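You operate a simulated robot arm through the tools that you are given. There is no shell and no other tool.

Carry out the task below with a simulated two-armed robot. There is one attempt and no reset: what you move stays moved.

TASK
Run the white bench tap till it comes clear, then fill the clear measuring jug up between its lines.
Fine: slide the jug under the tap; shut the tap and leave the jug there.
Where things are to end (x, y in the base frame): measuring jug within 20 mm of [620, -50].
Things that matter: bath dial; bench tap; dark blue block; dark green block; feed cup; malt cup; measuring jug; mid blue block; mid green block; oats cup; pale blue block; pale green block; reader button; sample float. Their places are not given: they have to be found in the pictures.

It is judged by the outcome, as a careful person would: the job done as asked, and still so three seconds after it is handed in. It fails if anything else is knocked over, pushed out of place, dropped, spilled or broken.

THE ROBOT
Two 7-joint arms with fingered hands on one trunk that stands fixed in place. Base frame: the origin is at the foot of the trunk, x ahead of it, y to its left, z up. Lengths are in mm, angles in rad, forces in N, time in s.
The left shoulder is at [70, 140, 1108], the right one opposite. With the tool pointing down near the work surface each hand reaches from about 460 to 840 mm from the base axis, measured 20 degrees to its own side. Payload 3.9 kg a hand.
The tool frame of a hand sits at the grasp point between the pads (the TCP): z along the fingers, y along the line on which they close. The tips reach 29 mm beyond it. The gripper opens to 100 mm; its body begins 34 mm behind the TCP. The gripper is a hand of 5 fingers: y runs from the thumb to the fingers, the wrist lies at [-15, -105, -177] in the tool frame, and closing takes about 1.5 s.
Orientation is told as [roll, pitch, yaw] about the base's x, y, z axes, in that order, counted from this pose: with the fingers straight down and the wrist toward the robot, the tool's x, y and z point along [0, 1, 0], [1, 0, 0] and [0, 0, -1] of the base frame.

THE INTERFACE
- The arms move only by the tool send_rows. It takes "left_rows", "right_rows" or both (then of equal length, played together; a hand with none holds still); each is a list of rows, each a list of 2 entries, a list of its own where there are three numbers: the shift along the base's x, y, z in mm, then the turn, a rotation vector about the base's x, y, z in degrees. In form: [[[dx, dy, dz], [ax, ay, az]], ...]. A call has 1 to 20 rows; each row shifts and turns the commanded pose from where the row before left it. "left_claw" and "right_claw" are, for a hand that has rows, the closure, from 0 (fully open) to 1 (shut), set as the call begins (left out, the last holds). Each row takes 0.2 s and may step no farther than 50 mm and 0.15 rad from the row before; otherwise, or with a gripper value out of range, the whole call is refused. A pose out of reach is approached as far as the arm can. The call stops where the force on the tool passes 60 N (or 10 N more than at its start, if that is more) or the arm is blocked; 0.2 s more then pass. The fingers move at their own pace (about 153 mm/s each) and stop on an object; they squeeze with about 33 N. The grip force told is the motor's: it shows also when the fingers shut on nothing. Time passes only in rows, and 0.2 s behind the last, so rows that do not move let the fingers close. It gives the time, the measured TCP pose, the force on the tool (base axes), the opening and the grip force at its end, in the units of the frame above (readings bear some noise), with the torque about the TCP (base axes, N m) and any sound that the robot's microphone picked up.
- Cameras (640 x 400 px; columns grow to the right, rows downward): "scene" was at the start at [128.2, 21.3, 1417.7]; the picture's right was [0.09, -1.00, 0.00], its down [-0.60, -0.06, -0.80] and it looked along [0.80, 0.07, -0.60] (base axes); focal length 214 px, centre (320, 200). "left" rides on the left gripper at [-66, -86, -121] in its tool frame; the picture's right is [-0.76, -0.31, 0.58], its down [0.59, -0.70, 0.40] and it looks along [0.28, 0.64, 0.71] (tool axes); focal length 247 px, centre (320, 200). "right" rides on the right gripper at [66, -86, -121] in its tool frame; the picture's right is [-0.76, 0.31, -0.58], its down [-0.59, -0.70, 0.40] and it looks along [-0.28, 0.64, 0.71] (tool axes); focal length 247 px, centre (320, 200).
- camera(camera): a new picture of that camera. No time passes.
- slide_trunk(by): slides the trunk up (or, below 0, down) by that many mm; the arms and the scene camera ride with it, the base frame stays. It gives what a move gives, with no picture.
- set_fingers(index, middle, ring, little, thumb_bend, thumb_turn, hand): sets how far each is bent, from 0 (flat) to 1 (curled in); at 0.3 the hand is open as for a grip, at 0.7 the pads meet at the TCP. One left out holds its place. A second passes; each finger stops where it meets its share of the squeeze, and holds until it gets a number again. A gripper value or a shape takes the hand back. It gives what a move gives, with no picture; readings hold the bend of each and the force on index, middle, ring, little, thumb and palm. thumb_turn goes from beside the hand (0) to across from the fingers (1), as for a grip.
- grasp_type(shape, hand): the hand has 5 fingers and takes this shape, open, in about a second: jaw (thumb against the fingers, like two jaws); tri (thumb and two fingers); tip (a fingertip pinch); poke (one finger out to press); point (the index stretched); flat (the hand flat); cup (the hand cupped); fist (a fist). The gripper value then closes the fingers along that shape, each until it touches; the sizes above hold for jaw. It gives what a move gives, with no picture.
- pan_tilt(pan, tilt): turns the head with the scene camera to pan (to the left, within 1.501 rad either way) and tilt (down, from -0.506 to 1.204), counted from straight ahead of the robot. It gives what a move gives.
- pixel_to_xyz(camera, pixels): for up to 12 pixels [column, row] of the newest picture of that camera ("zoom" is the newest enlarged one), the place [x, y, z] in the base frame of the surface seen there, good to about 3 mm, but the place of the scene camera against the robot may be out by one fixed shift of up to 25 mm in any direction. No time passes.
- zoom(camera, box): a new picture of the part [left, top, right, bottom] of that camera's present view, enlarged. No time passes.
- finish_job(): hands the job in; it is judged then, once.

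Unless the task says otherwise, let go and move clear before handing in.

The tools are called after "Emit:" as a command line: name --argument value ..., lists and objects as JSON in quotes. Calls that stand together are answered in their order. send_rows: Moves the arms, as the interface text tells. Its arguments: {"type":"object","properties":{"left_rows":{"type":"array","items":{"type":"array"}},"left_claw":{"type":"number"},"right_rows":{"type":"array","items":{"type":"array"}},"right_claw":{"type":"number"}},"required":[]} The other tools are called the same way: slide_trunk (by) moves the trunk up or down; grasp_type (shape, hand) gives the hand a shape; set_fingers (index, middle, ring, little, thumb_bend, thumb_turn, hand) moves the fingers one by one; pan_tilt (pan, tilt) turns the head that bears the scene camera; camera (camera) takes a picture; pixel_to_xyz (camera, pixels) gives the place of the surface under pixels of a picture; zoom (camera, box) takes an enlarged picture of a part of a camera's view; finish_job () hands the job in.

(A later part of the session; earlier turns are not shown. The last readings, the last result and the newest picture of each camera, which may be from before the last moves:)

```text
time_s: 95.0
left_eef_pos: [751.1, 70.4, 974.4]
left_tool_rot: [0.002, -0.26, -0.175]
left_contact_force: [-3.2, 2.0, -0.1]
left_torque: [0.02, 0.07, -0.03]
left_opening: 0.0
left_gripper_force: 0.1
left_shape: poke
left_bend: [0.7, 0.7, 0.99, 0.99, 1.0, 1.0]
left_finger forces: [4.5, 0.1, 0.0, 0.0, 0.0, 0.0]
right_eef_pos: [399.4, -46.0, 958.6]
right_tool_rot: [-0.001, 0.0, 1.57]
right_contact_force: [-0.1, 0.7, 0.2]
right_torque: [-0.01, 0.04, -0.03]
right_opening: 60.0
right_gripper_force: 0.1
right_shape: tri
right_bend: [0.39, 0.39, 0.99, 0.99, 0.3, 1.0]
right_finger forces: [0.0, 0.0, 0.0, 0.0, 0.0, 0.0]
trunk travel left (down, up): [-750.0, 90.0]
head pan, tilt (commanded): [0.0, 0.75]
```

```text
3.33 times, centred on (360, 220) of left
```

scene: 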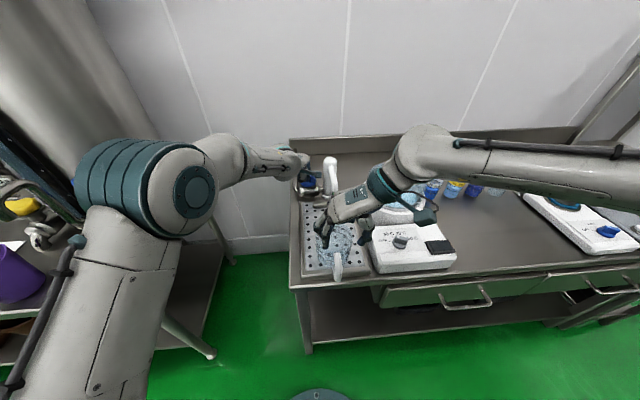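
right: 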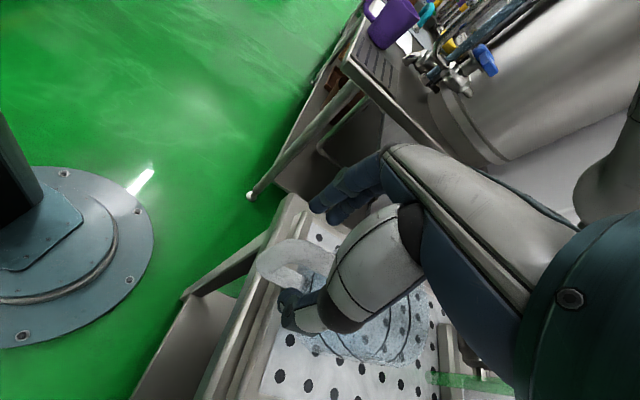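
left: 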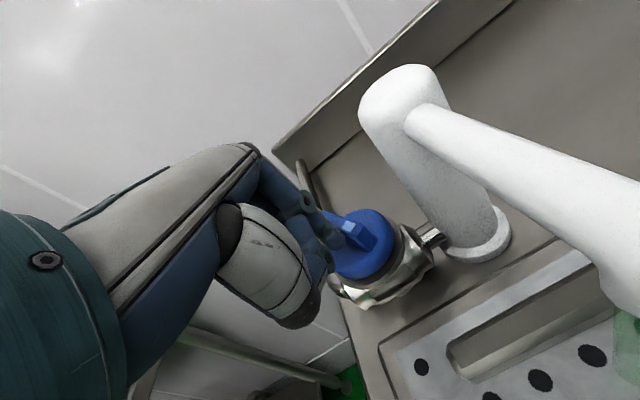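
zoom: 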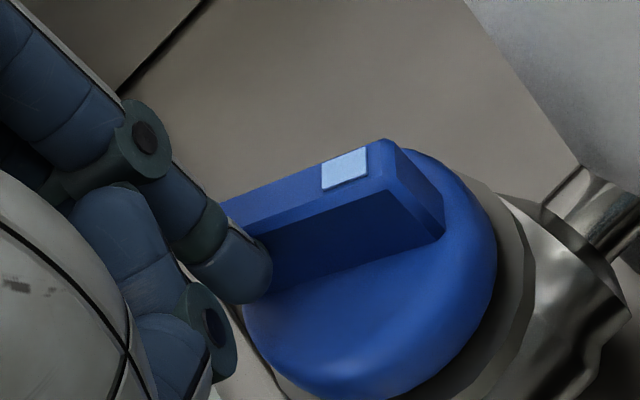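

The bar is turning back, with 4.5 N on the index. I'll continue along the arc.

Emit:
send_rows --left_rows '[[[4, 0, 0], [0, 0, 0]], [[4, -1, 0], [0, 0, 0]], [[4, -2, 0], [0, 0, 0]]]'

Emit:
zoom --camera "left" --box '[280, 160, 440, 280]'

Emit:
zoom --camera "scene" --box '[300, 150, 360, 220]'

```text
time_s: 95.8
left_eef_pos: [766.6, 67.3, 975.1]
left_tool_rot: [0.002, -0.264, -0.173]
left_contact_force: [-3.8, 9.6, 0.8]
left_torque: [0.11, 0.04, 0.01]
left_opening: 0.1
left_gripper_force: 0.0
left_shape: poke
left_bend: [0.7, 0.7, 0.99, 0.99, 1.0, 1.0]
left_finger forces: [9.6, 0.1, 0.0, 0.0, 0.0, 0.1]
right_eef_pos: [399.2, -47.2, 958.0]
right_tool_rot: [0.0, 0.003, 1.571]
right_contact_force: [-0.7, -0.6, -0.7]
right_torque: [0.01, 0.02, 0.0]
right_opening: 60.1
right_gripper_force: 0.1
right_shape: tri
right_bend: [0.39, 0.39, 0.99, 0.99, 0.3, 1.0]
right_finger forces: [0.0, 0.0, 0.0, 0.0, 0.0, 0.1]
trunk travel left (down, up): [-750.0, 90.0]
head pan, tilt (commanded): [0.0, 0.75]
```

```text
3.33 times, centred on (360, 220) of left
```

zoom: 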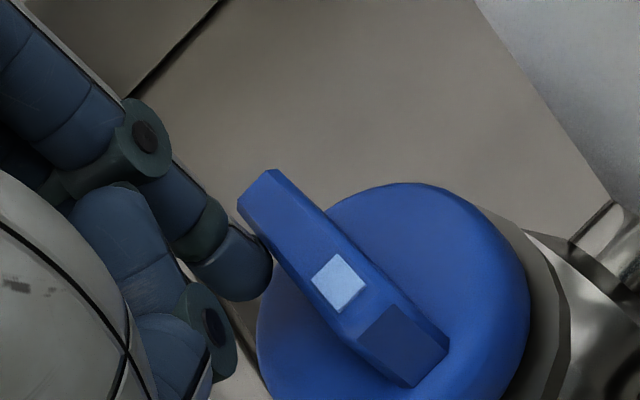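

```text
5.71 times, centred on (330, 185) of scene
```

zoom: 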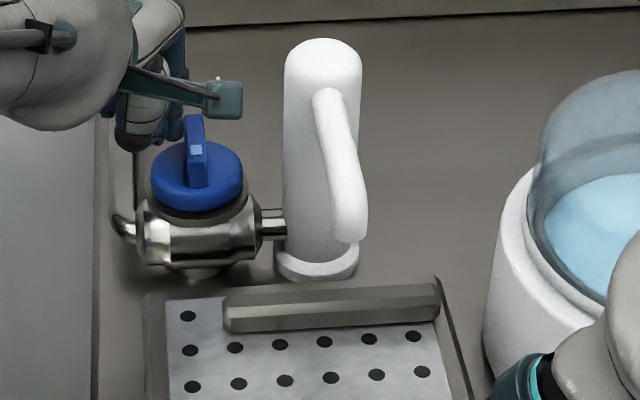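

The tap is shut: no stream under the spout, the bar is back along x and the index met the stop with 9.6 N. I'll lift the left hand off and back it away so the jug can be slid freely.

Emit:
send_rows --left_rows '[[[-2, 10, 0], [0, 0, 0]], [[-4, 8, 10], [0, 0, 0]], [[-10, 6, 20], [0, 0, 0]], [[-15, 8, 20], [0, 0, 0]], [[-15, 8, 20], [0, 0, 0]], [[-15, 8, 20], [0, 0, 0]], [[-5, 4, 0], [0, 0, 0]], [[0, 0, 0], [0, 0, 0]]]'

Emit:
zoom --camera "left" --box '[300, 120, 640, 360]'

Emit:
camera --camera "scene"

Emit:
camera --camera "right"

```text
time_s: 97.6
left_eef_pos: [698.4, 117.9, 1064.5]
left_tool_rot: [0.002, -0.259, -0.176]
left_contact_force: [0.3, 0.5, 1.4]
left_torque: [-0.04, 0.02, -0.01]
left_opening: 0.0
left_gripper_force: 0.0
left_shape: poke
left_bend: [0.7, 0.7, 0.99, 0.99, 1.0, 1.0]
left_finger forces: [0.0, 0.0, 0.0, 0.0, 0.0, 0.0]
right_eef_pos: [399.1, -47.2, 957.9]
right_tool_rot: [-0.001, 0.001, 1.57]
right_contact_force: [0.4, 0.5, -1.2]
right_torque: [0.02, 0.01, 0.0]
right_opening: 60.1
right_gripper_force: 0.1
right_shape: tri
right_bend: [0.39, 0.39, 0.99, 0.99, 0.3, 1.0]
right_finger forces: [0.0, 0.1, 0.0, 0.1, 0.0, 0.0]
trunk travel left (down, up): [-750.0, 90.0]
head pan, tilt (commanded): [0.0, 0.75]
```

```text
1.67 times, centred on (470, 240) of left
```

zoom: 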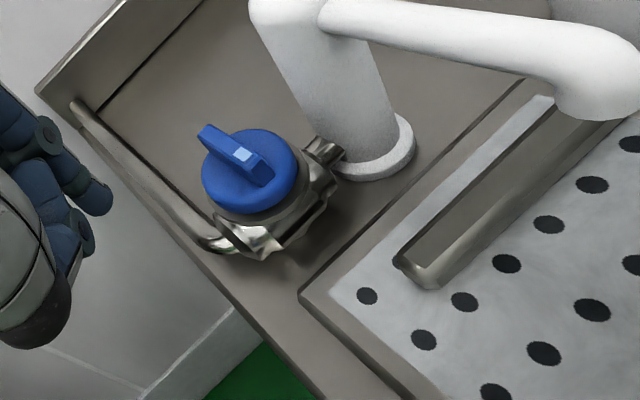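

```text
taken
```

scene: 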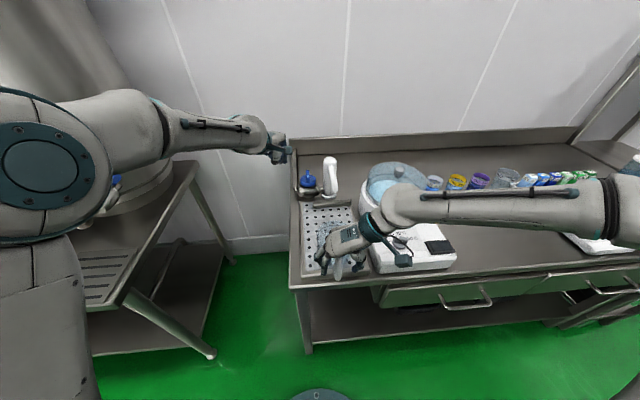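

```text
taken
```

right: 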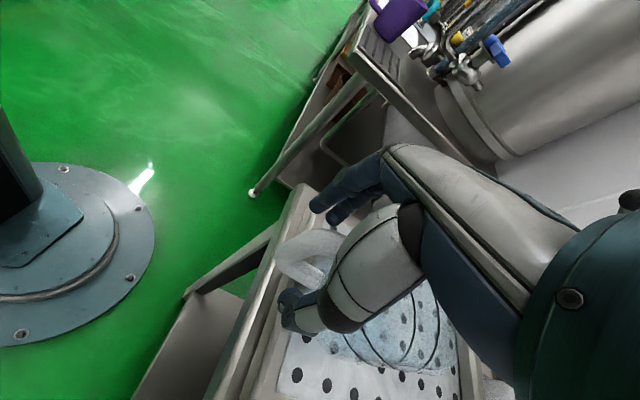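

The tap is shut with no drip. Before sliding, I'll check that the right forearm is well above the bath, box and cups.

Emit:
pixel_to_xyz --camera "scene" --pixels '[[400, 210], [450, 215], [500, 215], [560, 220], [610, 225], [395, 172], [430, 245], [403, 258], [440, 182], [375, 225]]'

Emit:
zoom --camera "right" --box '[260, 180, 460, 360]'

```text
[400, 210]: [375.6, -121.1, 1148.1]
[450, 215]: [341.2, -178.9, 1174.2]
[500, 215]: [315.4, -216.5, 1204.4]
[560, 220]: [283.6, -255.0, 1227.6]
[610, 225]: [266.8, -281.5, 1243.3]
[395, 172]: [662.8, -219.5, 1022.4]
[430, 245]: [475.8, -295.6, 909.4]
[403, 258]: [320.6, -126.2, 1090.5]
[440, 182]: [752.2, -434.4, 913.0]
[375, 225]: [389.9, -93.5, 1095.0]
```

```text
2.22 times, centred on (360, 270) of right
```

zoom: 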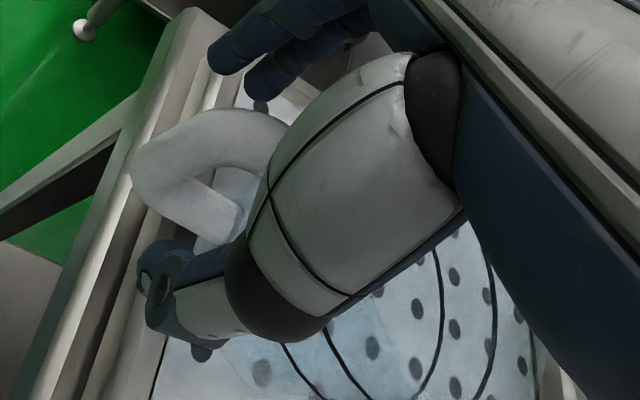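

The right forearm is at z ≥ 1150, above everything on the bench. I'll now close the right pinch on the jug handle.

Emit:
send_rows --right_rows '[[[0, 0, 0], [0, 0, 0]], [[0, 0, 0], [0, 0, 0]], [[0, 0, 0], [0, 0, 0]], [[0, 0, 0], [0, 0, 0]], [[0, 0, 0], [0, 0, 0]], [[0, 0, 0], [0, 0, 0]], [[0, 0, 0], [0, 0, 0]], [[0, 0, 0], [0, 0, 0]]]' --right_claw 1

Emit:
zoom --camera "right" --box '[260, 180, 460, 360]'

Emit:
zoom --camera "scene" --box '[290, 150, 400, 300]'

```text
time_s: 99.4
left_eef_pos: [699.2, 118.5, 1065.5]
left_tool_rot: [0.001, -0.261, -0.175]
left_contact_force: [-0.5, 0.0, 0.0]
left_torque: [-0.01, 0.02, -0.01]
left_opening: 0.0
left_gripper_force: 0.1
left_shape: poke
left_bend: [0.7, 0.7, 0.99, 0.99, 1.0, 1.0]
left_finger forces: [0.0, 0.0, 0.0, 0.0, 0.0, 0.0]
right_eef_pos: [399.4, -46.3, 958.1]
right_tool_rot: [0.001, 0.0, 1.57]
right_contact_force: [-0.9, -0.2, -1.1]
right_torque: [0.05, 0.03, -0.01]
right_opening: 6.4
right_gripper_force: 33.0
right_shape: tri
right_bend: [0.65, 0.71, 1.0, 1.0, 0.62, 1.0]
right_finger forces: [17.1, 12.3, 0.0, 0.1, 26.8, 0.0]
trunk travel left (down, up): [-750.0, 90.0]
head pan, tilt (commanded): [0.0, 0.75]
```

```text
2.22 times, centred on (360, 270) of right
```

zoom: 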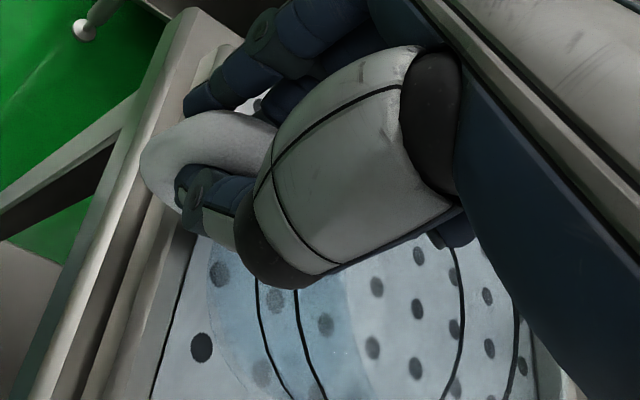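

```text
2.67 times, centred on (345, 225) of scene
```

zoom: 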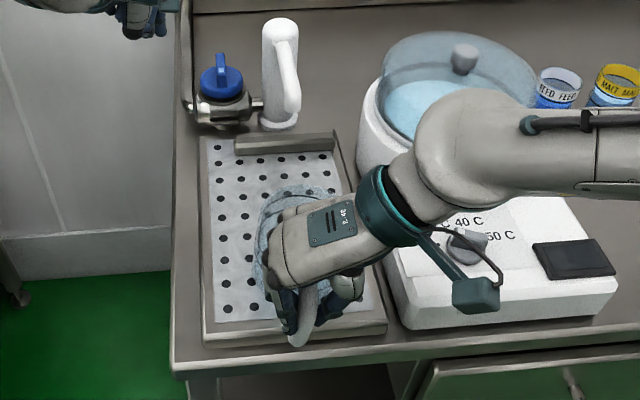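

The handle is held (index 17 N, middle 12 N, thumb 27 N). Before sliding I need to know that the jug rim clears the spout's outlet, so I'll measure the rim and outlet heights.

Emit:
pixel_to_xyz --camera "scene" --pixels '[[337, 217], [337, 218], [337, 219], [337, 220], [337, 222], [330, 222], [325, 225], [335, 190], [334, 192], [334, 194], [333, 186], [336, 193]]'

Emit:
zoom --camera "scene" --box '[310, 170, 370, 250]'

Emit:
zoom --camera "left" --box '[440, 100, 640, 340]'

```text
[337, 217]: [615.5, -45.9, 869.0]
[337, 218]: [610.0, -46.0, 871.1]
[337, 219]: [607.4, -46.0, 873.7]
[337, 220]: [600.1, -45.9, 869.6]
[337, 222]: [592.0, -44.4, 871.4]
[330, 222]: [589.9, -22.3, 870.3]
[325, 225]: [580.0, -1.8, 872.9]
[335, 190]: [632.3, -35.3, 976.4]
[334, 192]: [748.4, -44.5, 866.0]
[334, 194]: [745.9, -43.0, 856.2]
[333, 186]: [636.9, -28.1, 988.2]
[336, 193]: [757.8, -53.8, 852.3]
```

```text
5.00 times, centred on (340, 210) of scene
```

zoom: 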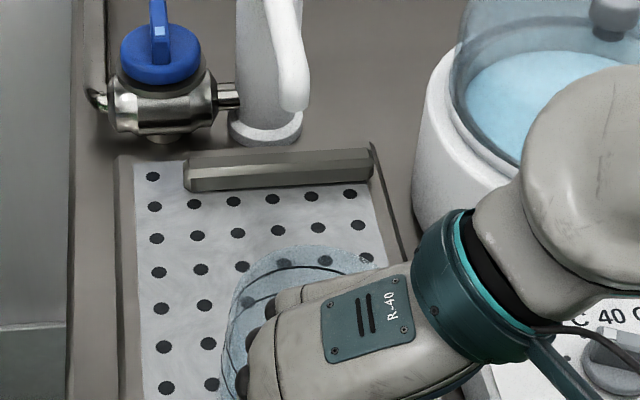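

```text
1.67 times, centred on (540, 220) of left
```

zoom: 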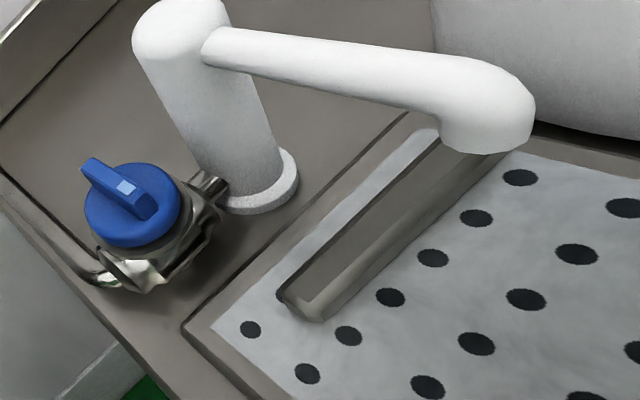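

Comparing opaque points, the jug's lines sit at about z 909 and 941, its rim at about z 967, and the spout outlet at about z 983, so there's around 15 mm of clearance. The jug's centre is near (473, -38), so I'll slide it half way first and check.

Emit:
send_rows --right_rows '[[[5, 0, 0], [0, 0, 0]], [[8, -1, 0], [0, 0, 0]], [[10, -1, 0], [0, 0, 0]], [[10, -1, 0], [0, 0, 0]], [[10, -1, 0], [0, 0, 0]], [[10, -1, 0], [0, 0, 0]], [[10, -1, 0], [0, 0, 0]], [[7, 0, 0], [0, 0, 0]], [[0, 0, 0], [0, 0, 0]]]'

Emit:
camera --camera "scene"

Emit:
zoom --camera "scene" --box '[290, 150, 400, 300]'

Emit:
camera --camera "right"

```text
time_s: 101.4
left_eef_pos: [698.7, 119.3, 1065.4]
left_tool_rot: [0.0, -0.26, -0.174]
left_contact_force: [-0.7, -0.1, 0.0]
left_torque: [0.0, 0.02, -0.02]
left_opening: 0.0
left_gripper_force: 0.1
left_shape: poke
left_bend: [0.7, 0.7, 0.99, 0.99, 1.0, 1.0]
left_finger forces: [0.0, 0.1, 0.0, 0.1, 0.0, 0.0]
right_eef_pos: [470.1, -51.5, 958.9]
right_tool_rot: [0.001, 0.0, 1.571]
right_contact_force: [-0.3, -0.3, -1.2]
right_torque: [0.0, 0.04, 0.0]
right_opening: 6.2
right_gripper_force: 32.7
right_shape: tri
right_bend: [0.65, 0.71, 1.0, 1.0, 0.62, 1.0]
right_finger forces: [17.1, 12.3, 0.0, 0.0, 26.6, 0.1]
trunk travel left (down, up): [-750.0, 90.0]
head pan, tilt (commanded): [0.0, 0.75]
```

```text
taken
```

scene: 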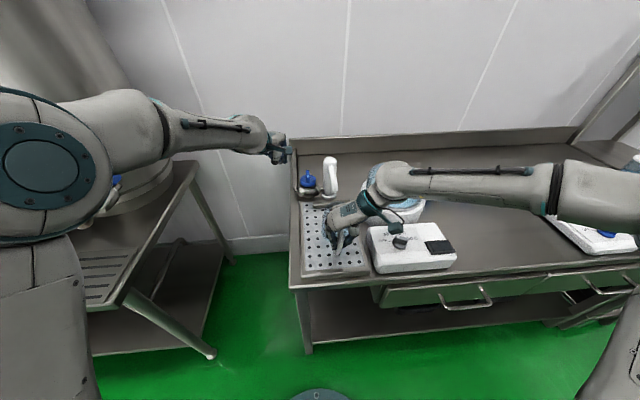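

```text
2.67 times, centred on (345, 225) of scene
```

zoom: 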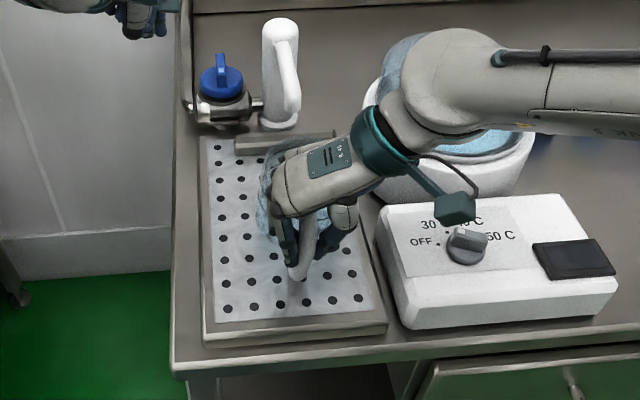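

```text
taken
```

right: 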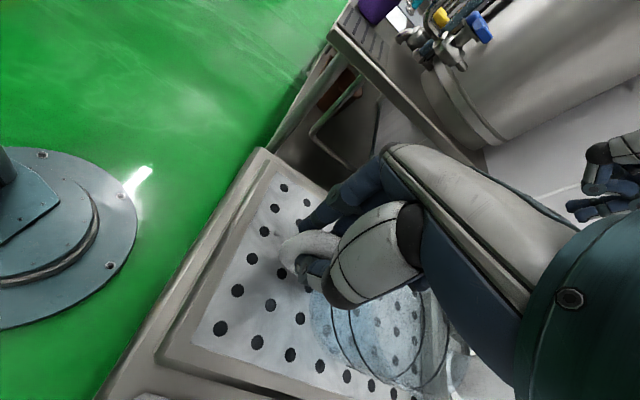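

The jug is sliding smoothly with the hand and nothing else has moved. I'll finish the slide, about 75 mm more.

Emit:
send_rows --right_rows '[[[8, -1, 0], [0, 0, 0]], [[10, -1, 0], [0, 0, 0]], [[10, -1, 0], [0, 0, 0]], [[10, -1, 0], [0, 0, 0]], [[10, -1, 0], [0, 0, 0]], [[10, -1, 0], [0, 0, 0]], [[10, -1, 0], [0, 0, 0]], [[6, 0, 0], [0, 0, 0]], [[0, 0, 0], [0, 0, 0]]]'

Emit:
zoom --camera "scene" --box '[290, 150, 400, 300]'

Emit:
camera --camera "right"

Emit:
camera --camera "left"

```text
time_s: 103.4
left_eef_pos: [695.1, 119.4, 1068.4]
left_tool_rot: [0.002, -0.264, -0.175]
left_contact_force: [-0.7, -0.8, 0.2]
left_torque: [0.0, 0.0, 0.0]
left_opening: 0.2
left_gripper_force: 0.1
left_shape: poke
left_bend: [0.7, 0.7, 0.99, 0.99, 1.0, 1.0]
left_finger forces: [0.1, 0.0, 0.1, 0.0, 0.0, 0.0]
right_eef_pos: [541.8, -58.0, 960.3]
right_tool_rot: [-0.002, -0.001, 1.575]
right_contact_force: [-16.2, 1.5, 4.8]
right_torque: [0.03, 0.41, 0.12]
right_opening: 5.8
right_gripper_force: 33.1
right_shape: tri
right_bend: [0.64, 0.71, 1.0, 1.0, 0.72, 1.0]
right_finger forces: [21.8, 12.7, 0.1, 0.0, 25.7, 0.0]
trunk travel left (down, up): [-750.0, 90.0]
head pan, tilt (commanded): [0.0, 0.75]
```

```text
2.67 times, centred on (345, 225) of scene
```

zoom: 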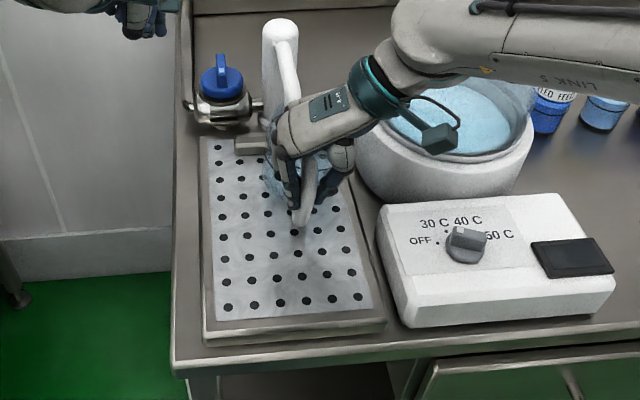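

```text
taken
```

right: 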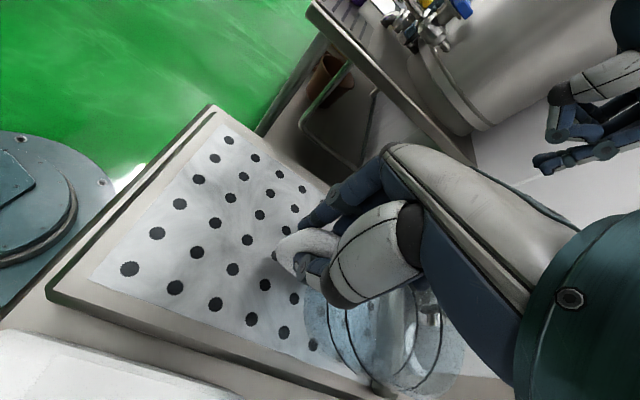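

```text
taken
```

left: 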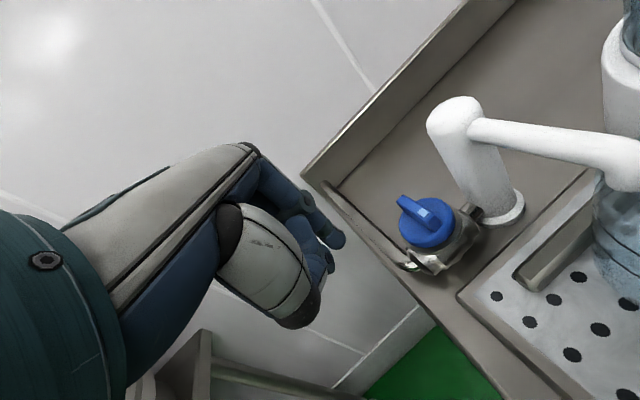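

The hand met 16 N of resistance near the end: the jug may have touched the raised bar on the tray behind it. I'll measure the bar, the jug and the spout from the left camera.

Emit:
zoom --camera "left" --box '[470, 80, 640, 340]'

Emit:
pixel_to_xyz --camera "left" --pixels '[[522, 275], [545, 275], [560, 245], [585, 215], [595, 195], [600, 210], [605, 240], [610, 200], [630, 200], [625, 240], [620, 280], [612, 180]]'

Emit:
pixel_to_xyz --camera "scene" --pixels '[[318, 206], [325, 205], [318, 200], [325, 200], [318, 210], [320, 215], [322, 218], [324, 222], [340, 203], [348, 203]]'

```text
1.54 times, centred on (555, 210) of left
```

zoom: 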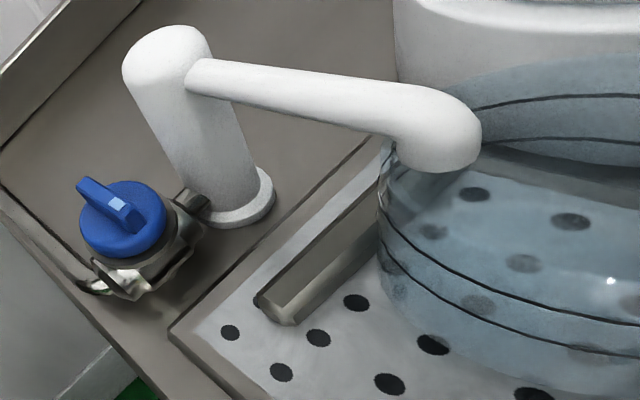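

```text
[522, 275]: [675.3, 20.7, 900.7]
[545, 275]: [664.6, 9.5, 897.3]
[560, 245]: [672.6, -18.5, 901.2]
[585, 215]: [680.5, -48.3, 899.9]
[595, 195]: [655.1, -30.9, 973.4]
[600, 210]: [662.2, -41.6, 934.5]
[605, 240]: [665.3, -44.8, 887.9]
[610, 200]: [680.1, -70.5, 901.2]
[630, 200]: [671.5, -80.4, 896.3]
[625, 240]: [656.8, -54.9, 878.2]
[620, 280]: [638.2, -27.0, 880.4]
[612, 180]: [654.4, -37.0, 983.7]
```

```text
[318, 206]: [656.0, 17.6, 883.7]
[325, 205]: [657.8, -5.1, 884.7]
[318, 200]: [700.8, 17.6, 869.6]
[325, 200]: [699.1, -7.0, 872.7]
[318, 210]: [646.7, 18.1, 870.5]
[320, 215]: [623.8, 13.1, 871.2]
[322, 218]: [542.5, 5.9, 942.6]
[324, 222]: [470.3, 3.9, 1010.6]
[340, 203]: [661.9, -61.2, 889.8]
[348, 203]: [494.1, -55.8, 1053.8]
```

The raised bar (front face at x ≈ 664) is a stop, and the jug now rests against it with its centre at about (615, -50), under the spout. I'll ease the push, open the fingers and check before withdrawing.

Emit:
send_rows --right_rows '[[[-2, 0, 0], [0, 0, 0]], [[0, 0, 0], [0, 0, 0]]]'

Emit:
send_rows --right_rows '[[[0, 0, 0], [0, 0, 0]], [[0, 0, 0], [0, 0, 0]], [[0, 0, 0], [0, 0, 0]], [[0, 0, 0], [0, 0, 0]], [[0, 0, 0], [0, 0, 0]]]' --right_claw 0.4

Emit:
zoom --camera "right" --box '[240, 180, 500, 400]'

Emit:
zoom --camera "scene" --box '[290, 150, 400, 300]'

```text
time_s: 104.0
left_eef_pos: [696.8, 118.4, 1066.0]
left_tool_rot: [0.002, -0.263, -0.176]
left_contact_force: [0.4, 0.2, -0.2]
left_torque: [-0.02, -0.02, -0.01]
left_opening: 0.0
left_gripper_force: 0.0
left_shape: poke
left_bend: [0.7, 0.7, 0.99, 0.99, 1.0, 1.0]
left_finger forces: [0.0, 0.1, 0.1, 0.0, 0.1, 0.0]
right_eef_pos: [540.9, -59.0, 960.4]
right_tool_rot: [-0.003, -0.001, 1.571]
right_contact_force: [-12.0, 2.1, 5.5]
right_torque: [-0.02, 0.33, 0.12]
right_opening: 5.8
right_gripper_force: 32.8
right_shape: tri
right_bend: [0.64, 0.71, 1.0, 1.0, 0.72, 1.0]
right_finger forces: [21.4, 13.2, 0.0, 0.0, 26.3, 0.0]
trunk travel left (down, up): [-750.0, 90.0]
head pan, tilt (commanded): [0.0, 0.75]
```

```text
time_s: 105.2
left_eef_pos: [698.5, 118.6, 1065.4]
left_tool_rot: [0.0, -0.26, -0.174]
left_contact_force: [0.1, 0.2, -0.1]
left_torque: [0.0, 0.01, -0.01]
left_opening: 0.0
left_gripper_force: 0.0
left_shape: poke
left_bend: [0.7, 0.7, 0.99, 0.99, 1.0, 1.0]
left_finger forces: [0.0, 0.1, 0.0, 0.0, 0.0, 0.0]
right_eef_pos: [543.2, -58.9, 960.1]
right_tool_rot: [-0.001, 0.0, 1.57]
right_contact_force: [-0.3, 0.5, 0.0]
right_torque: [-0.01, 0.01, 0.0]
right_opening: 59.7
right_gripper_force: 0.0
right_shape: tri
right_bend: [0.39, 0.39, 0.99, 0.99, 0.31, 1.0]
right_finger forces: [0.0, 0.0, 0.0, 0.0, 0.0, 0.0]
trunk travel left (down, up): [-750.0, 90.0]
head pan, tilt (commanded): [0.0, 0.75]
```

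```text
1.82 times, centred on (370, 290) of right
```

zoom: 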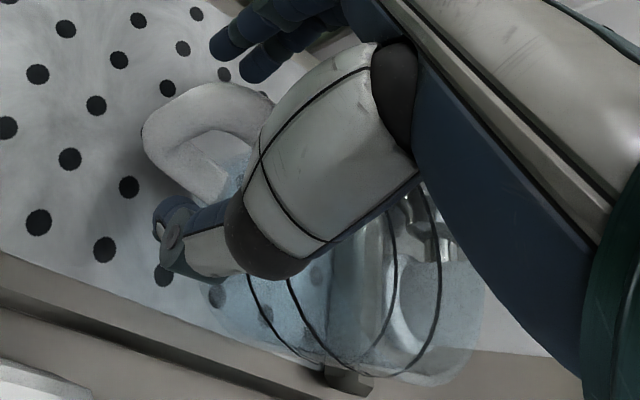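

```text
2.67 times, centred on (345, 225) of scene
```

zoom: 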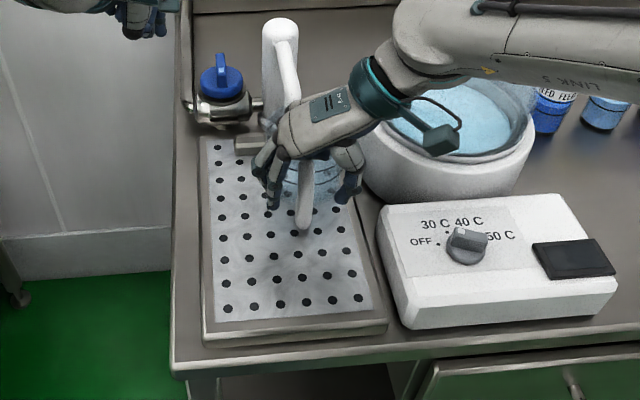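

The jug is released and standing against the stop. I'll lift the right hand a little, draw it back toward the robot, then up and to the right out of the view.

Emit:
send_rows --right_rows '[[[0, 0, 8], [0, 0, 0]], [[0, 0, 10], [0, 0, 0]], [[-8, 0, 12], [0, 0, 0]], [[-12, 0, 15], [0, 0, 0]], [[-15, 0, 18], [0, 0, 0]], [[-20, 0, 20], [0, 0, 0]], [[-25, -5, 20], [0, 0, 0]], [[-25, -10, 20], [0, 0, 0]], [[-25, -15, 20], [0, 0, 0]], [[-20, -15, 20], [0, 0, 0]], [[-10, -15, 15], [0, 0, 0]], [[0, -15, 15], [0, 0, 0]], [[0, -15, 10], [0, 0, 0]], [[0, 0, 0], [0, 0, 0]]]'

Emit:
camera --camera "scene"

Emit:
camera --camera "right"

Emit:
zoom --camera "scene" --box '[300, 150, 370, 250]'

```text
time_s: 108.2
left_eef_pos: [698.3, 118.6, 1066.2]
left_tool_rot: [0.001, -0.26, -0.175]
left_contact_force: [-0.8, 0.0, 0.3]
left_torque: [-0.01, -0.04, -0.01]
left_opening: 0.2
left_gripper_force: 0.0
left_shape: poke
left_bend: [0.7, 0.7, 0.99, 0.99, 1.0, 1.0]
left_finger forces: [0.0, 0.0, 0.0, 0.0, 0.0, 0.0]
right_eef_pos: [381.9, -147.7, 1162.7]
right_tool_rot: [0.0, 0.0, 1.569]
right_contact_force: [-0.5, 0.1, 0.5]
right_torque: [0.04, -0.02, 0.01]
right_opening: 59.7
right_gripper_force: 0.1
right_shape: tri
right_bend: [0.39, 0.39, 0.99, 0.99, 0.3, 1.0]
right_finger forces: [0.0, 0.0, 0.1, 0.0, 0.1, 0.0]
trunk travel left (down, up): [-750.0, 90.0]
head pan, tilt (commanded): [0.0, 0.75]
```

```text
taken
```

scene: 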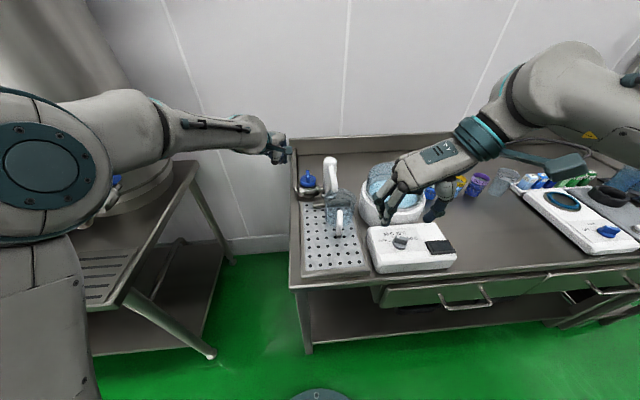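

```text
taken
```

right: 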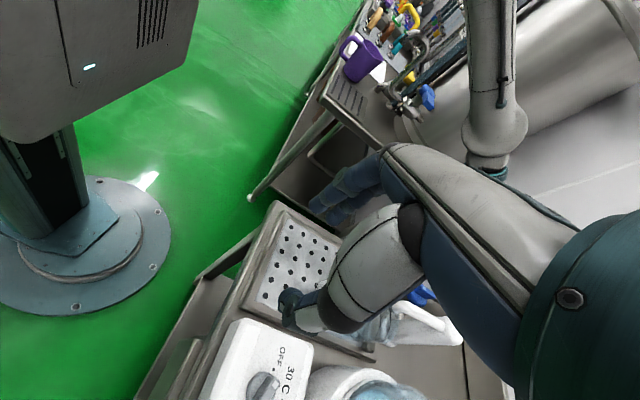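

```text
4.00 times, centred on (335, 200) of scene
```

zoom: 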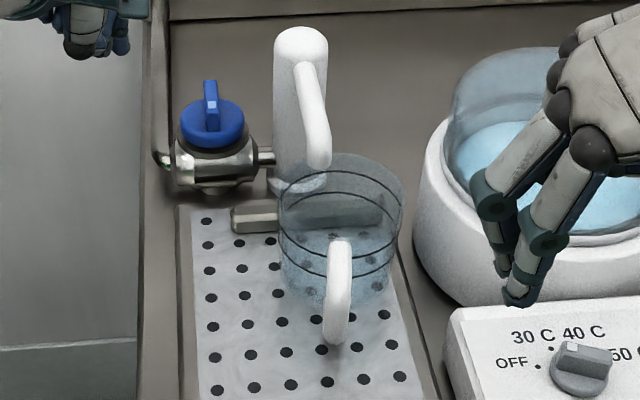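

The jug stands under the spout with its handle toward the robot and the right hand is clear. I'll measure the jug's line positions to confirm its centre.

Emit:
zoom --camera "scene" --box '[315, 180, 360, 240]'

Emit:
pixel_to_xyz --camera "zoom" --pixels '[[330, 300], [335, 330], [340, 380], [325, 270], [350, 280], [330, 260], [300, 230], [410, 200], [250, 200], [240, 150], [430, 150], [340, 120]]'

Emit:
zoom --camera "left" --box '[520, 100, 640, 340]'

```text
6.67 times, centred on (338, 210) of scene
```

zoom: 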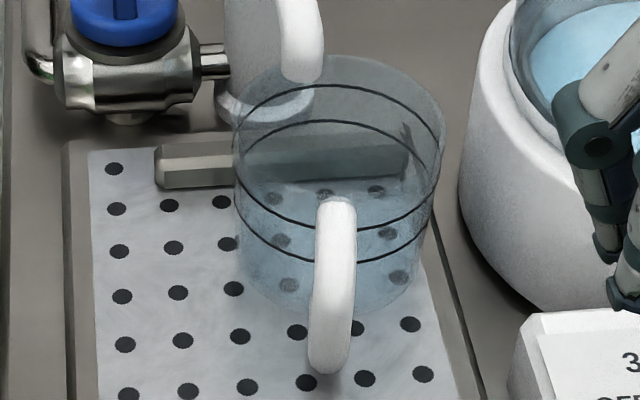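

```text
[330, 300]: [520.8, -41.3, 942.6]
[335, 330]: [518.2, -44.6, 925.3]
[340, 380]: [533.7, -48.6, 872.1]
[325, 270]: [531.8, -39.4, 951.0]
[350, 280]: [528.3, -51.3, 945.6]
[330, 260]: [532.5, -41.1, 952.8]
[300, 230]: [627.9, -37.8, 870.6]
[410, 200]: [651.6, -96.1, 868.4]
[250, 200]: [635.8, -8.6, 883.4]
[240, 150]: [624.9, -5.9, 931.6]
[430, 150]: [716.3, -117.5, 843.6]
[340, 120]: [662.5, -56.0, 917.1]
```

```text
1.67 times, centred on (580, 220) of left
```

zoom: 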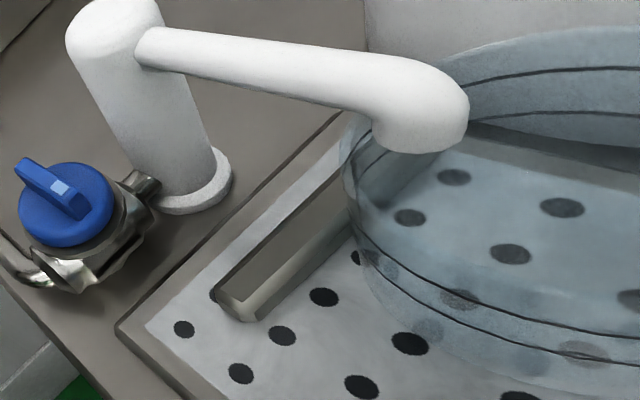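

The jug's centre works out to about (616, -65): the jug turned slightly when it met the stop and sits some 15 mm off in y. I'll go back the same way, regrip the handle and slide it about 14 mm toward +y.

Emit:
send_rows --right_rows '[[[0, 15, -10], [0, 0, 0]], [[0, 15, -15], [0, 0, 0]], [[10, 15, -15], [0, 0, 0]], [[20, 15, -20], [0, 0, 0]], [[25, 15, -20], [0, 0, 0]], [[25, 10, -20], [0, 0, 0]], [[25, 5, -20], [0, 0, 0]], [[20, 0, -20], [0, 0, 0]], [[15, 0, -18], [0, 0, 0]], [[12, 0, -15], [0, 0, 0]], [[7, 0, -12], [0, 0, 0]], [[0, 0, 0], [0, 0, 0]]]'

Emit:
zoom --camera "right" --box '[240, 180, 500, 400]'

Emit:
pixel_to_xyz --camera "zoom" --pixels '[[220, 40], [255, 70], [160, 230], [175, 255], [150, 150], [190, 100], [250, 100], [205, 185]]'

```text
time_s: 110.8
left_eef_pos: [697.7, 118.2, 1066.3]
left_tool_rot: [0.0, -0.26, -0.174]
left_contact_force: [-0.1, -0.2, 0.7]
left_torque: [0.01, -0.02, 0.01]
left_opening: 0.1
left_gripper_force: 0.1
left_shape: poke
left_bend: [0.7, 0.7, 0.99, 0.99, 1.0, 1.0]
left_finger forces: [0.0, 0.0, 0.1, 0.0, 0.0, 0.1]
right_eef_pos: [539.3, -58.7, 975.4]
right_tool_rot: [-0.001, 0.002, 1.57]
right_contact_force: [0.1, -0.1, -0.5]
right_torque: [0.0, -0.02, -0.01]
right_opening: 59.8
right_gripper_force: 0.1
right_shape: tri
right_bend: [0.39, 0.39, 0.99, 0.99, 0.3, 1.0]
right_finger forces: [0.1, 0.0, 0.0, 0.0, 0.0, 0.1]
trunk travel left (down, up): [-750.0, 90.0]
head pan, tilt (commanded): [0.0, 0.75]
```

```text
1.82 times, centred on (370, 290) of right
```

zoom: 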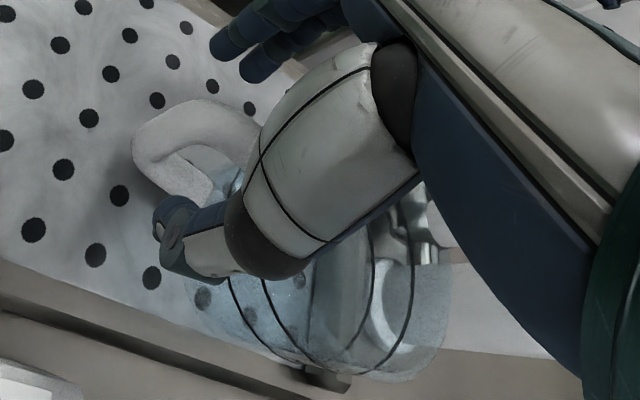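

```text
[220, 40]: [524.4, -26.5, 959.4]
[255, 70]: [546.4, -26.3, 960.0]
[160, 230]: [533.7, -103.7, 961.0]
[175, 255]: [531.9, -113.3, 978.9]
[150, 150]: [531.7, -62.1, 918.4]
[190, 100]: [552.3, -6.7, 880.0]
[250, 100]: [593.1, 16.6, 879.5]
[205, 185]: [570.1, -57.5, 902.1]
```

The hand is back around the handle, still open and not touching. I'll query points along the jug's black lines to pin down its centre before moving it.

Emit:
zoom --camera "right" --box '[320, 300, 420, 400]'

Emit:
pixel_to_xyz --camera "right" --pixels '[[399, 340], [400, 345], [401, 340], [420, 345], [419, 350], [421, 340], [322, 340], [338, 338], [350, 365], [365, 377], [395, 365], [405, 378]]'

```text
4.00 times, centred on (370, 350) of right
```

zoom: 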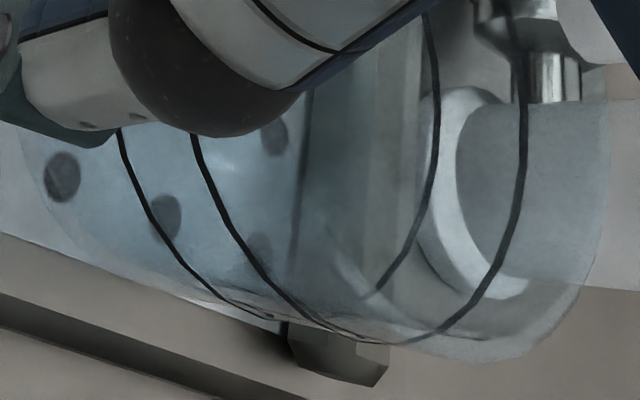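

```text
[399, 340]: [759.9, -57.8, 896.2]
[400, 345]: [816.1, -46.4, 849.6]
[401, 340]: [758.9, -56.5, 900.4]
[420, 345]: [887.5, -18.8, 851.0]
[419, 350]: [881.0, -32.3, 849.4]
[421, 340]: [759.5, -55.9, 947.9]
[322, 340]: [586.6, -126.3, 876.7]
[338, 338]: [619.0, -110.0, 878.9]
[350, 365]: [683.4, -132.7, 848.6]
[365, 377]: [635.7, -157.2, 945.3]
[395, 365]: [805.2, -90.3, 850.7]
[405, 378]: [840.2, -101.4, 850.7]
```

I'll query the line pixels directly in this enlarged view.

Emit:
pixel_to_xyz --camera "zoom" --pixels '[[122, 143], [154, 213], [193, 272], [197, 150], [232, 229], [272, 292], [398, 343], [465, 312], [500, 260], [522, 175], [437, 150], [416, 238]]'

```text
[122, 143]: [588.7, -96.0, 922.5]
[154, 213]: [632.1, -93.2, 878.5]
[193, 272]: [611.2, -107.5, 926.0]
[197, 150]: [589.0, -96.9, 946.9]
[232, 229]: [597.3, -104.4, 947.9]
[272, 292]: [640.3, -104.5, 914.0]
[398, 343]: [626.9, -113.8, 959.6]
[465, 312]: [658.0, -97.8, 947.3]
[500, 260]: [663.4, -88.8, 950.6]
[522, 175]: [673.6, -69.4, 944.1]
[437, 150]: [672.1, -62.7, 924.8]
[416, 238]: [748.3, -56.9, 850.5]
```

The line points fit a circle of radius 48 centred at about (623, -64), with the lines at z ≈ 924 and 946. I need +14 mm in y, so I'll lower onto the handle, grip, and slide it across.

Emit:
send_rows --right_rows '[[[2, 0, -8], [0, 0, 0]], [[0, 0, -8], [0, 0, 0]], [[0, 0, 0], [0, 0, 0]]]'

Emit:
send_rows --right_rows '[[[0, 0, 0], [0, 0, 0]], [[0, 0, 0], [0, 0, 0]], [[0, 0, 0], [0, 0, 0]], [[0, 0, 0], [0, 0, 0]], [[0, 0, 0], [0, 0, 0]], [[0, 0, 0], [0, 0, 0]], [[0, 0, 0], [0, 0, 0]], [[0, 0, 0], [0, 0, 0]]]' --right_claw 1

```text
time_s: 111.6
left_eef_pos: [700.0, 118.9, 1066.1]
left_tool_rot: [0.001, -0.262, -0.175]
left_contact_force: [-0.3, 0.3, -1.2]
left_torque: [0.03, -0.01, 0.0]
left_opening: 0.0
left_gripper_force: 0.1
left_shape: poke
left_bend: [0.7, 0.7, 0.99, 0.99, 1.0, 1.0]
left_finger forces: [0.0, 0.1, 0.0, 0.0, 0.0, 0.0]
right_eef_pos: [542.6, -59.4, 959.3]
right_tool_rot: [0.0, 0.0, 1.57]
right_contact_force: [0.6, -0.2, -0.4]
right_torque: [-0.01, 0.01, -0.03]
right_opening: 59.8
right_gripper_force: 0.0
right_shape: tri
right_bend: [0.39, 0.39, 0.99, 0.99, 0.3, 1.0]
right_finger forces: [0.0, 0.1, 0.1, 0.1, 0.0, 0.0]
trunk travel left (down, up): [-750.0, 90.0]
head pan, tilt (commanded): [0.0, 0.75]
```

```text
time_s: 113.4
left_eef_pos: [699.6, 118.6, 1064.9]
left_tool_rot: [-0.001, -0.26, -0.174]
left_contact_force: [-0.3, 0.3, -0.1]
left_torque: [0.01, -0.01, 0.04]
left_opening: 0.0
left_gripper_force: 0.0
left_shape: poke
left_bend: [0.7, 0.7, 0.99, 0.99, 1.0, 1.0]
left_finger forces: [0.0, 0.0, 0.0, 0.0, 0.1, 0.0]
right_eef_pos: [542.5, -58.7, 958.6]
right_tool_rot: [0.0, 0.001, 1.572]
right_contact_force: [-0.2, -0.1, -0.5]
right_torque: [-0.03, 0.02, 0.01]
right_opening: 4.3
right_gripper_force: 32.9
right_shape: tri
right_bend: [0.65, 0.7, 1.0, 1.0, 0.72, 1.0]
right_finger forces: [16.3, 7.1, 0.1, 0.0, 26.4, 0.0]
trunk travel left (down, up): [-750.0, 90.0]
head pan, tilt (commanded): [0.0, 0.75]
```

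The handle is gripped again. I'll draw 3 mm off the stop and slide +14 mm in y.

Emit:
send_rows --right_rows '[[[-3, 0, 0], [0, 0, 0]], [[0, 3, 0], [0, 0, 0]], [[0, 4, 0], [0, 0, 0]], [[0, 4, 0], [0, 0, 0]], [[0, 3, 0], [0, 0, 0]], [[0, 0, 0], [0, 0, 0]]]'

Emit:
zoom --camera "right" --box '[320, 300, 420, 400]'

Emit:
zoom --camera "scene" --box '[290, 150, 400, 300]'

```text
time_s: 114.8
left_eef_pos: [697.8, 118.6, 1065.6]
left_tool_rot: [0.002, -0.259, -0.173]
left_contact_force: [-0.6, -1.0, 0.6]
left_torque: [-0.02, 0.01, 0.0]
left_opening: 0.0
left_gripper_force: 0.1
left_shape: poke
left_bend: [0.7, 0.7, 0.99, 0.99, 1.0, 1.0]
left_finger forces: [0.1, 0.0, 0.0, 0.0, 0.0, 0.0]
right_eef_pos: [540.8, -45.7, 960.7]
right_tool_rot: [0.0, -0.003, 1.572]
right_contact_force: [0.7, -0.1, -2.3]
right_torque: [0.0, 0.04, -0.02]
right_opening: 4.5
right_gripper_force: 33.3
right_shape: tri
right_bend: [0.65, 0.7, 1.0, 1.0, 0.72, 1.0]
right_finger forces: [16.4, 7.0, 0.1, 0.1, 26.5, 0.0]
trunk travel left (down, up): [-750.0, 90.0]
head pan, tilt (commanded): [0.0, 0.75]
```

```text
4.00 times, centred on (370, 350) of right
```

zoom: 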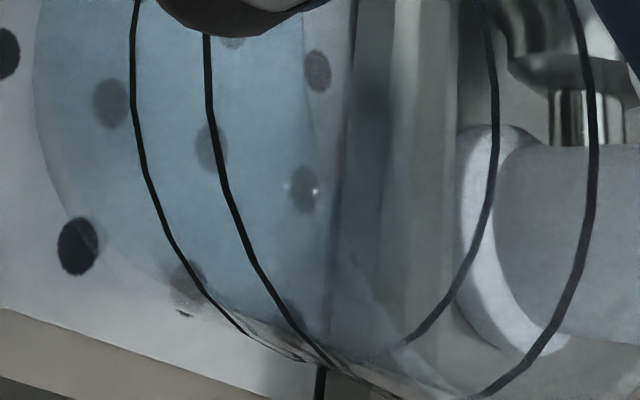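

```text
2.67 times, centred on (345, 225) of scene
```

zoom: 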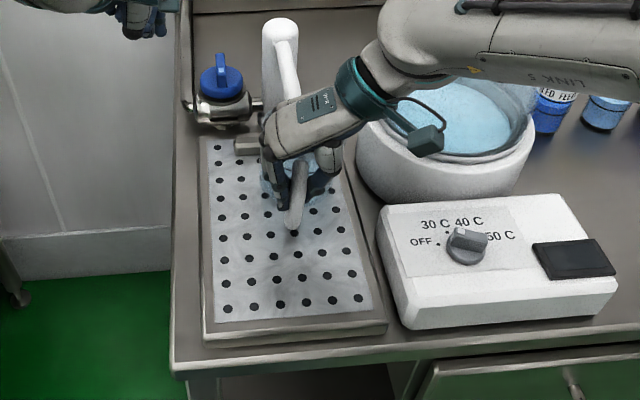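

Emit:
pixel_to_xyz --camera "zoom" --pixels '[[285, 180], [290, 205]]'

Emit:
zoom --camera "right" --box '[320, 300, 420, 400]'

Emit:
pixel_to_xyz --camera "zoom" --pixels '[[133, 70], [145, 175], [182, 258], [240, 330], [209, 100], [230, 205], [266, 280], [410, 338], [480, 230], [493, 120], [575, 265], [593, 150]]'

```text
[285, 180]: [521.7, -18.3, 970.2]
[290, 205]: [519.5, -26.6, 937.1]
```

```text
4.00 times, centred on (370, 350) of right
```

zoom: 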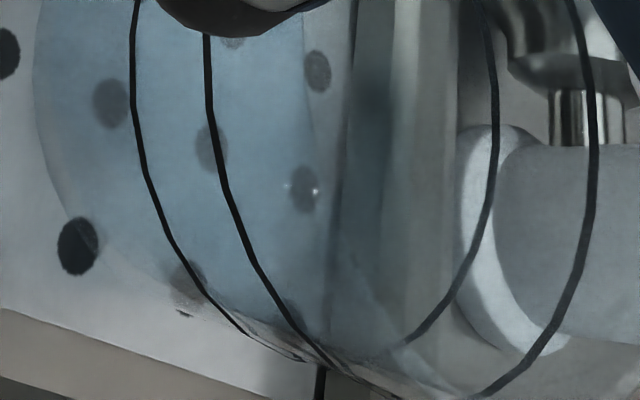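

```text
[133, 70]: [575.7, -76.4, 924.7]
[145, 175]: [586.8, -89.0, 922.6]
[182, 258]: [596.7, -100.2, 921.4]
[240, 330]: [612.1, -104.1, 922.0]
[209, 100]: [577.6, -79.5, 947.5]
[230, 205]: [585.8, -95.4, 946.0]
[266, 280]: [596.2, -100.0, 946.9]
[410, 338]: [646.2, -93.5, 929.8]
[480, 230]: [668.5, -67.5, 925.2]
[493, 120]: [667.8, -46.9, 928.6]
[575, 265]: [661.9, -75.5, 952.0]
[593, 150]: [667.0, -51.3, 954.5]
```

The line points now fit a centre of about (620, -57) with radius 48, so it is within 7 mm of the target. I'll add 5 mm more in y, then release.

Emit:
send_rows --right_rows '[[[0, 3, 0], [0, 0, 0]], [[0, 3, 0], [0, 0, 0]], [[0, 0, 0], [0, 0, 0]], [[0, 0, 0], [0, 0, 0]]]'

Emit:
send_rows --right_rows '[[[0, 0, 0], [0, 0, 0]], [[0, 0, 0], [0, 0, 0]], [[0, 0, 0], [0, 0, 0]], [[0, 0, 0], [0, 0, 0]], [[0, 0, 0], [0, 0, 0]]]' --right_claw 0.4

Emit:
zoom --camera "right" --box '[240, 180, 500, 400]'

```text
time_s: 115.8
left_eef_pos: [698.5, 118.9, 1065.9]
left_tool_rot: [0.001, -0.263, -0.174]
left_contact_force: [-1.0, -0.2, -0.3]
left_torque: [-0.01, -0.01, -0.03]
left_opening: 0.1
left_gripper_force: 0.1
left_shape: poke
left_bend: [0.7, 0.7, 0.99, 0.99, 1.0, 1.0]
left_finger forces: [0.0, 0.0, 0.0, 0.0, 0.1, 0.0]
right_eef_pos: [540.3, -39.9, 958.5]
right_tool_rot: [-0.001, 0.0, 1.572]
right_contact_force: [-0.3, 0.6, -0.4]
right_torque: [-0.04, 0.07, -0.02]
right_opening: 4.1
right_gripper_force: 33.2
right_shape: tri
right_bend: [0.65, 0.7, 1.0, 1.0, 0.72, 1.0]
right_finger forces: [16.3, 7.2, 0.0, 0.1, 26.3, 0.1]
trunk travel left (down, up): [-750.0, 90.0]
head pan, tilt (commanded): [0.0, 0.75]
```

```text
time_s: 117.0
left_eef_pos: [698.9, 118.2, 1065.5]
left_tool_rot: [0.001, -0.259, -0.176]
left_contact_force: [-0.8, -0.1, -1.4]
left_torque: [-0.01, 0.0, -0.03]
left_opening: 0.0
left_gripper_force: 0.1
left_shape: poke
left_bend: [0.7, 0.7, 0.99, 0.99, 1.0, 1.0]
left_finger forces: [0.1, 0.0, 0.0, 0.1, 0.0, 0.0]
right_eef_pos: [539.7, -38.3, 959.4]
right_tool_rot: [0.001, -0.001, 1.57]
right_contact_force: [0.7, 0.1, -0.2]
right_torque: [-0.05, 0.01, -0.02]
right_opening: 59.9
right_gripper_force: 0.0
right_shape: tri
right_bend: [0.39, 0.39, 0.99, 0.99, 0.31, 1.0]
right_finger forces: [0.1, 0.0, 0.0, 0.1, 0.0, 0.0]
trunk travel left (down, up): [-750.0, 90.0]
head pan, tilt (commanded): [0.0, 0.75]
```

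```text
1.82 times, centred on (370, 290) of right
```

zoom: 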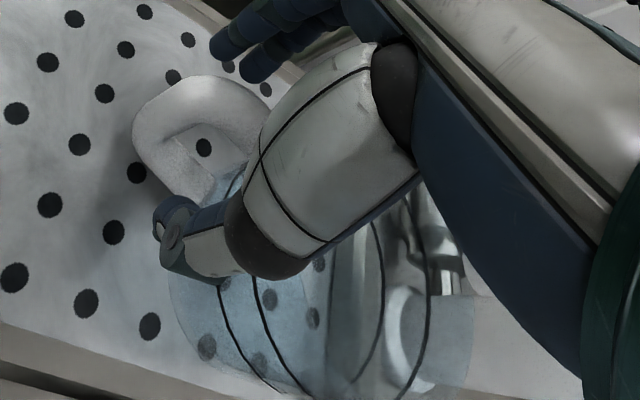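

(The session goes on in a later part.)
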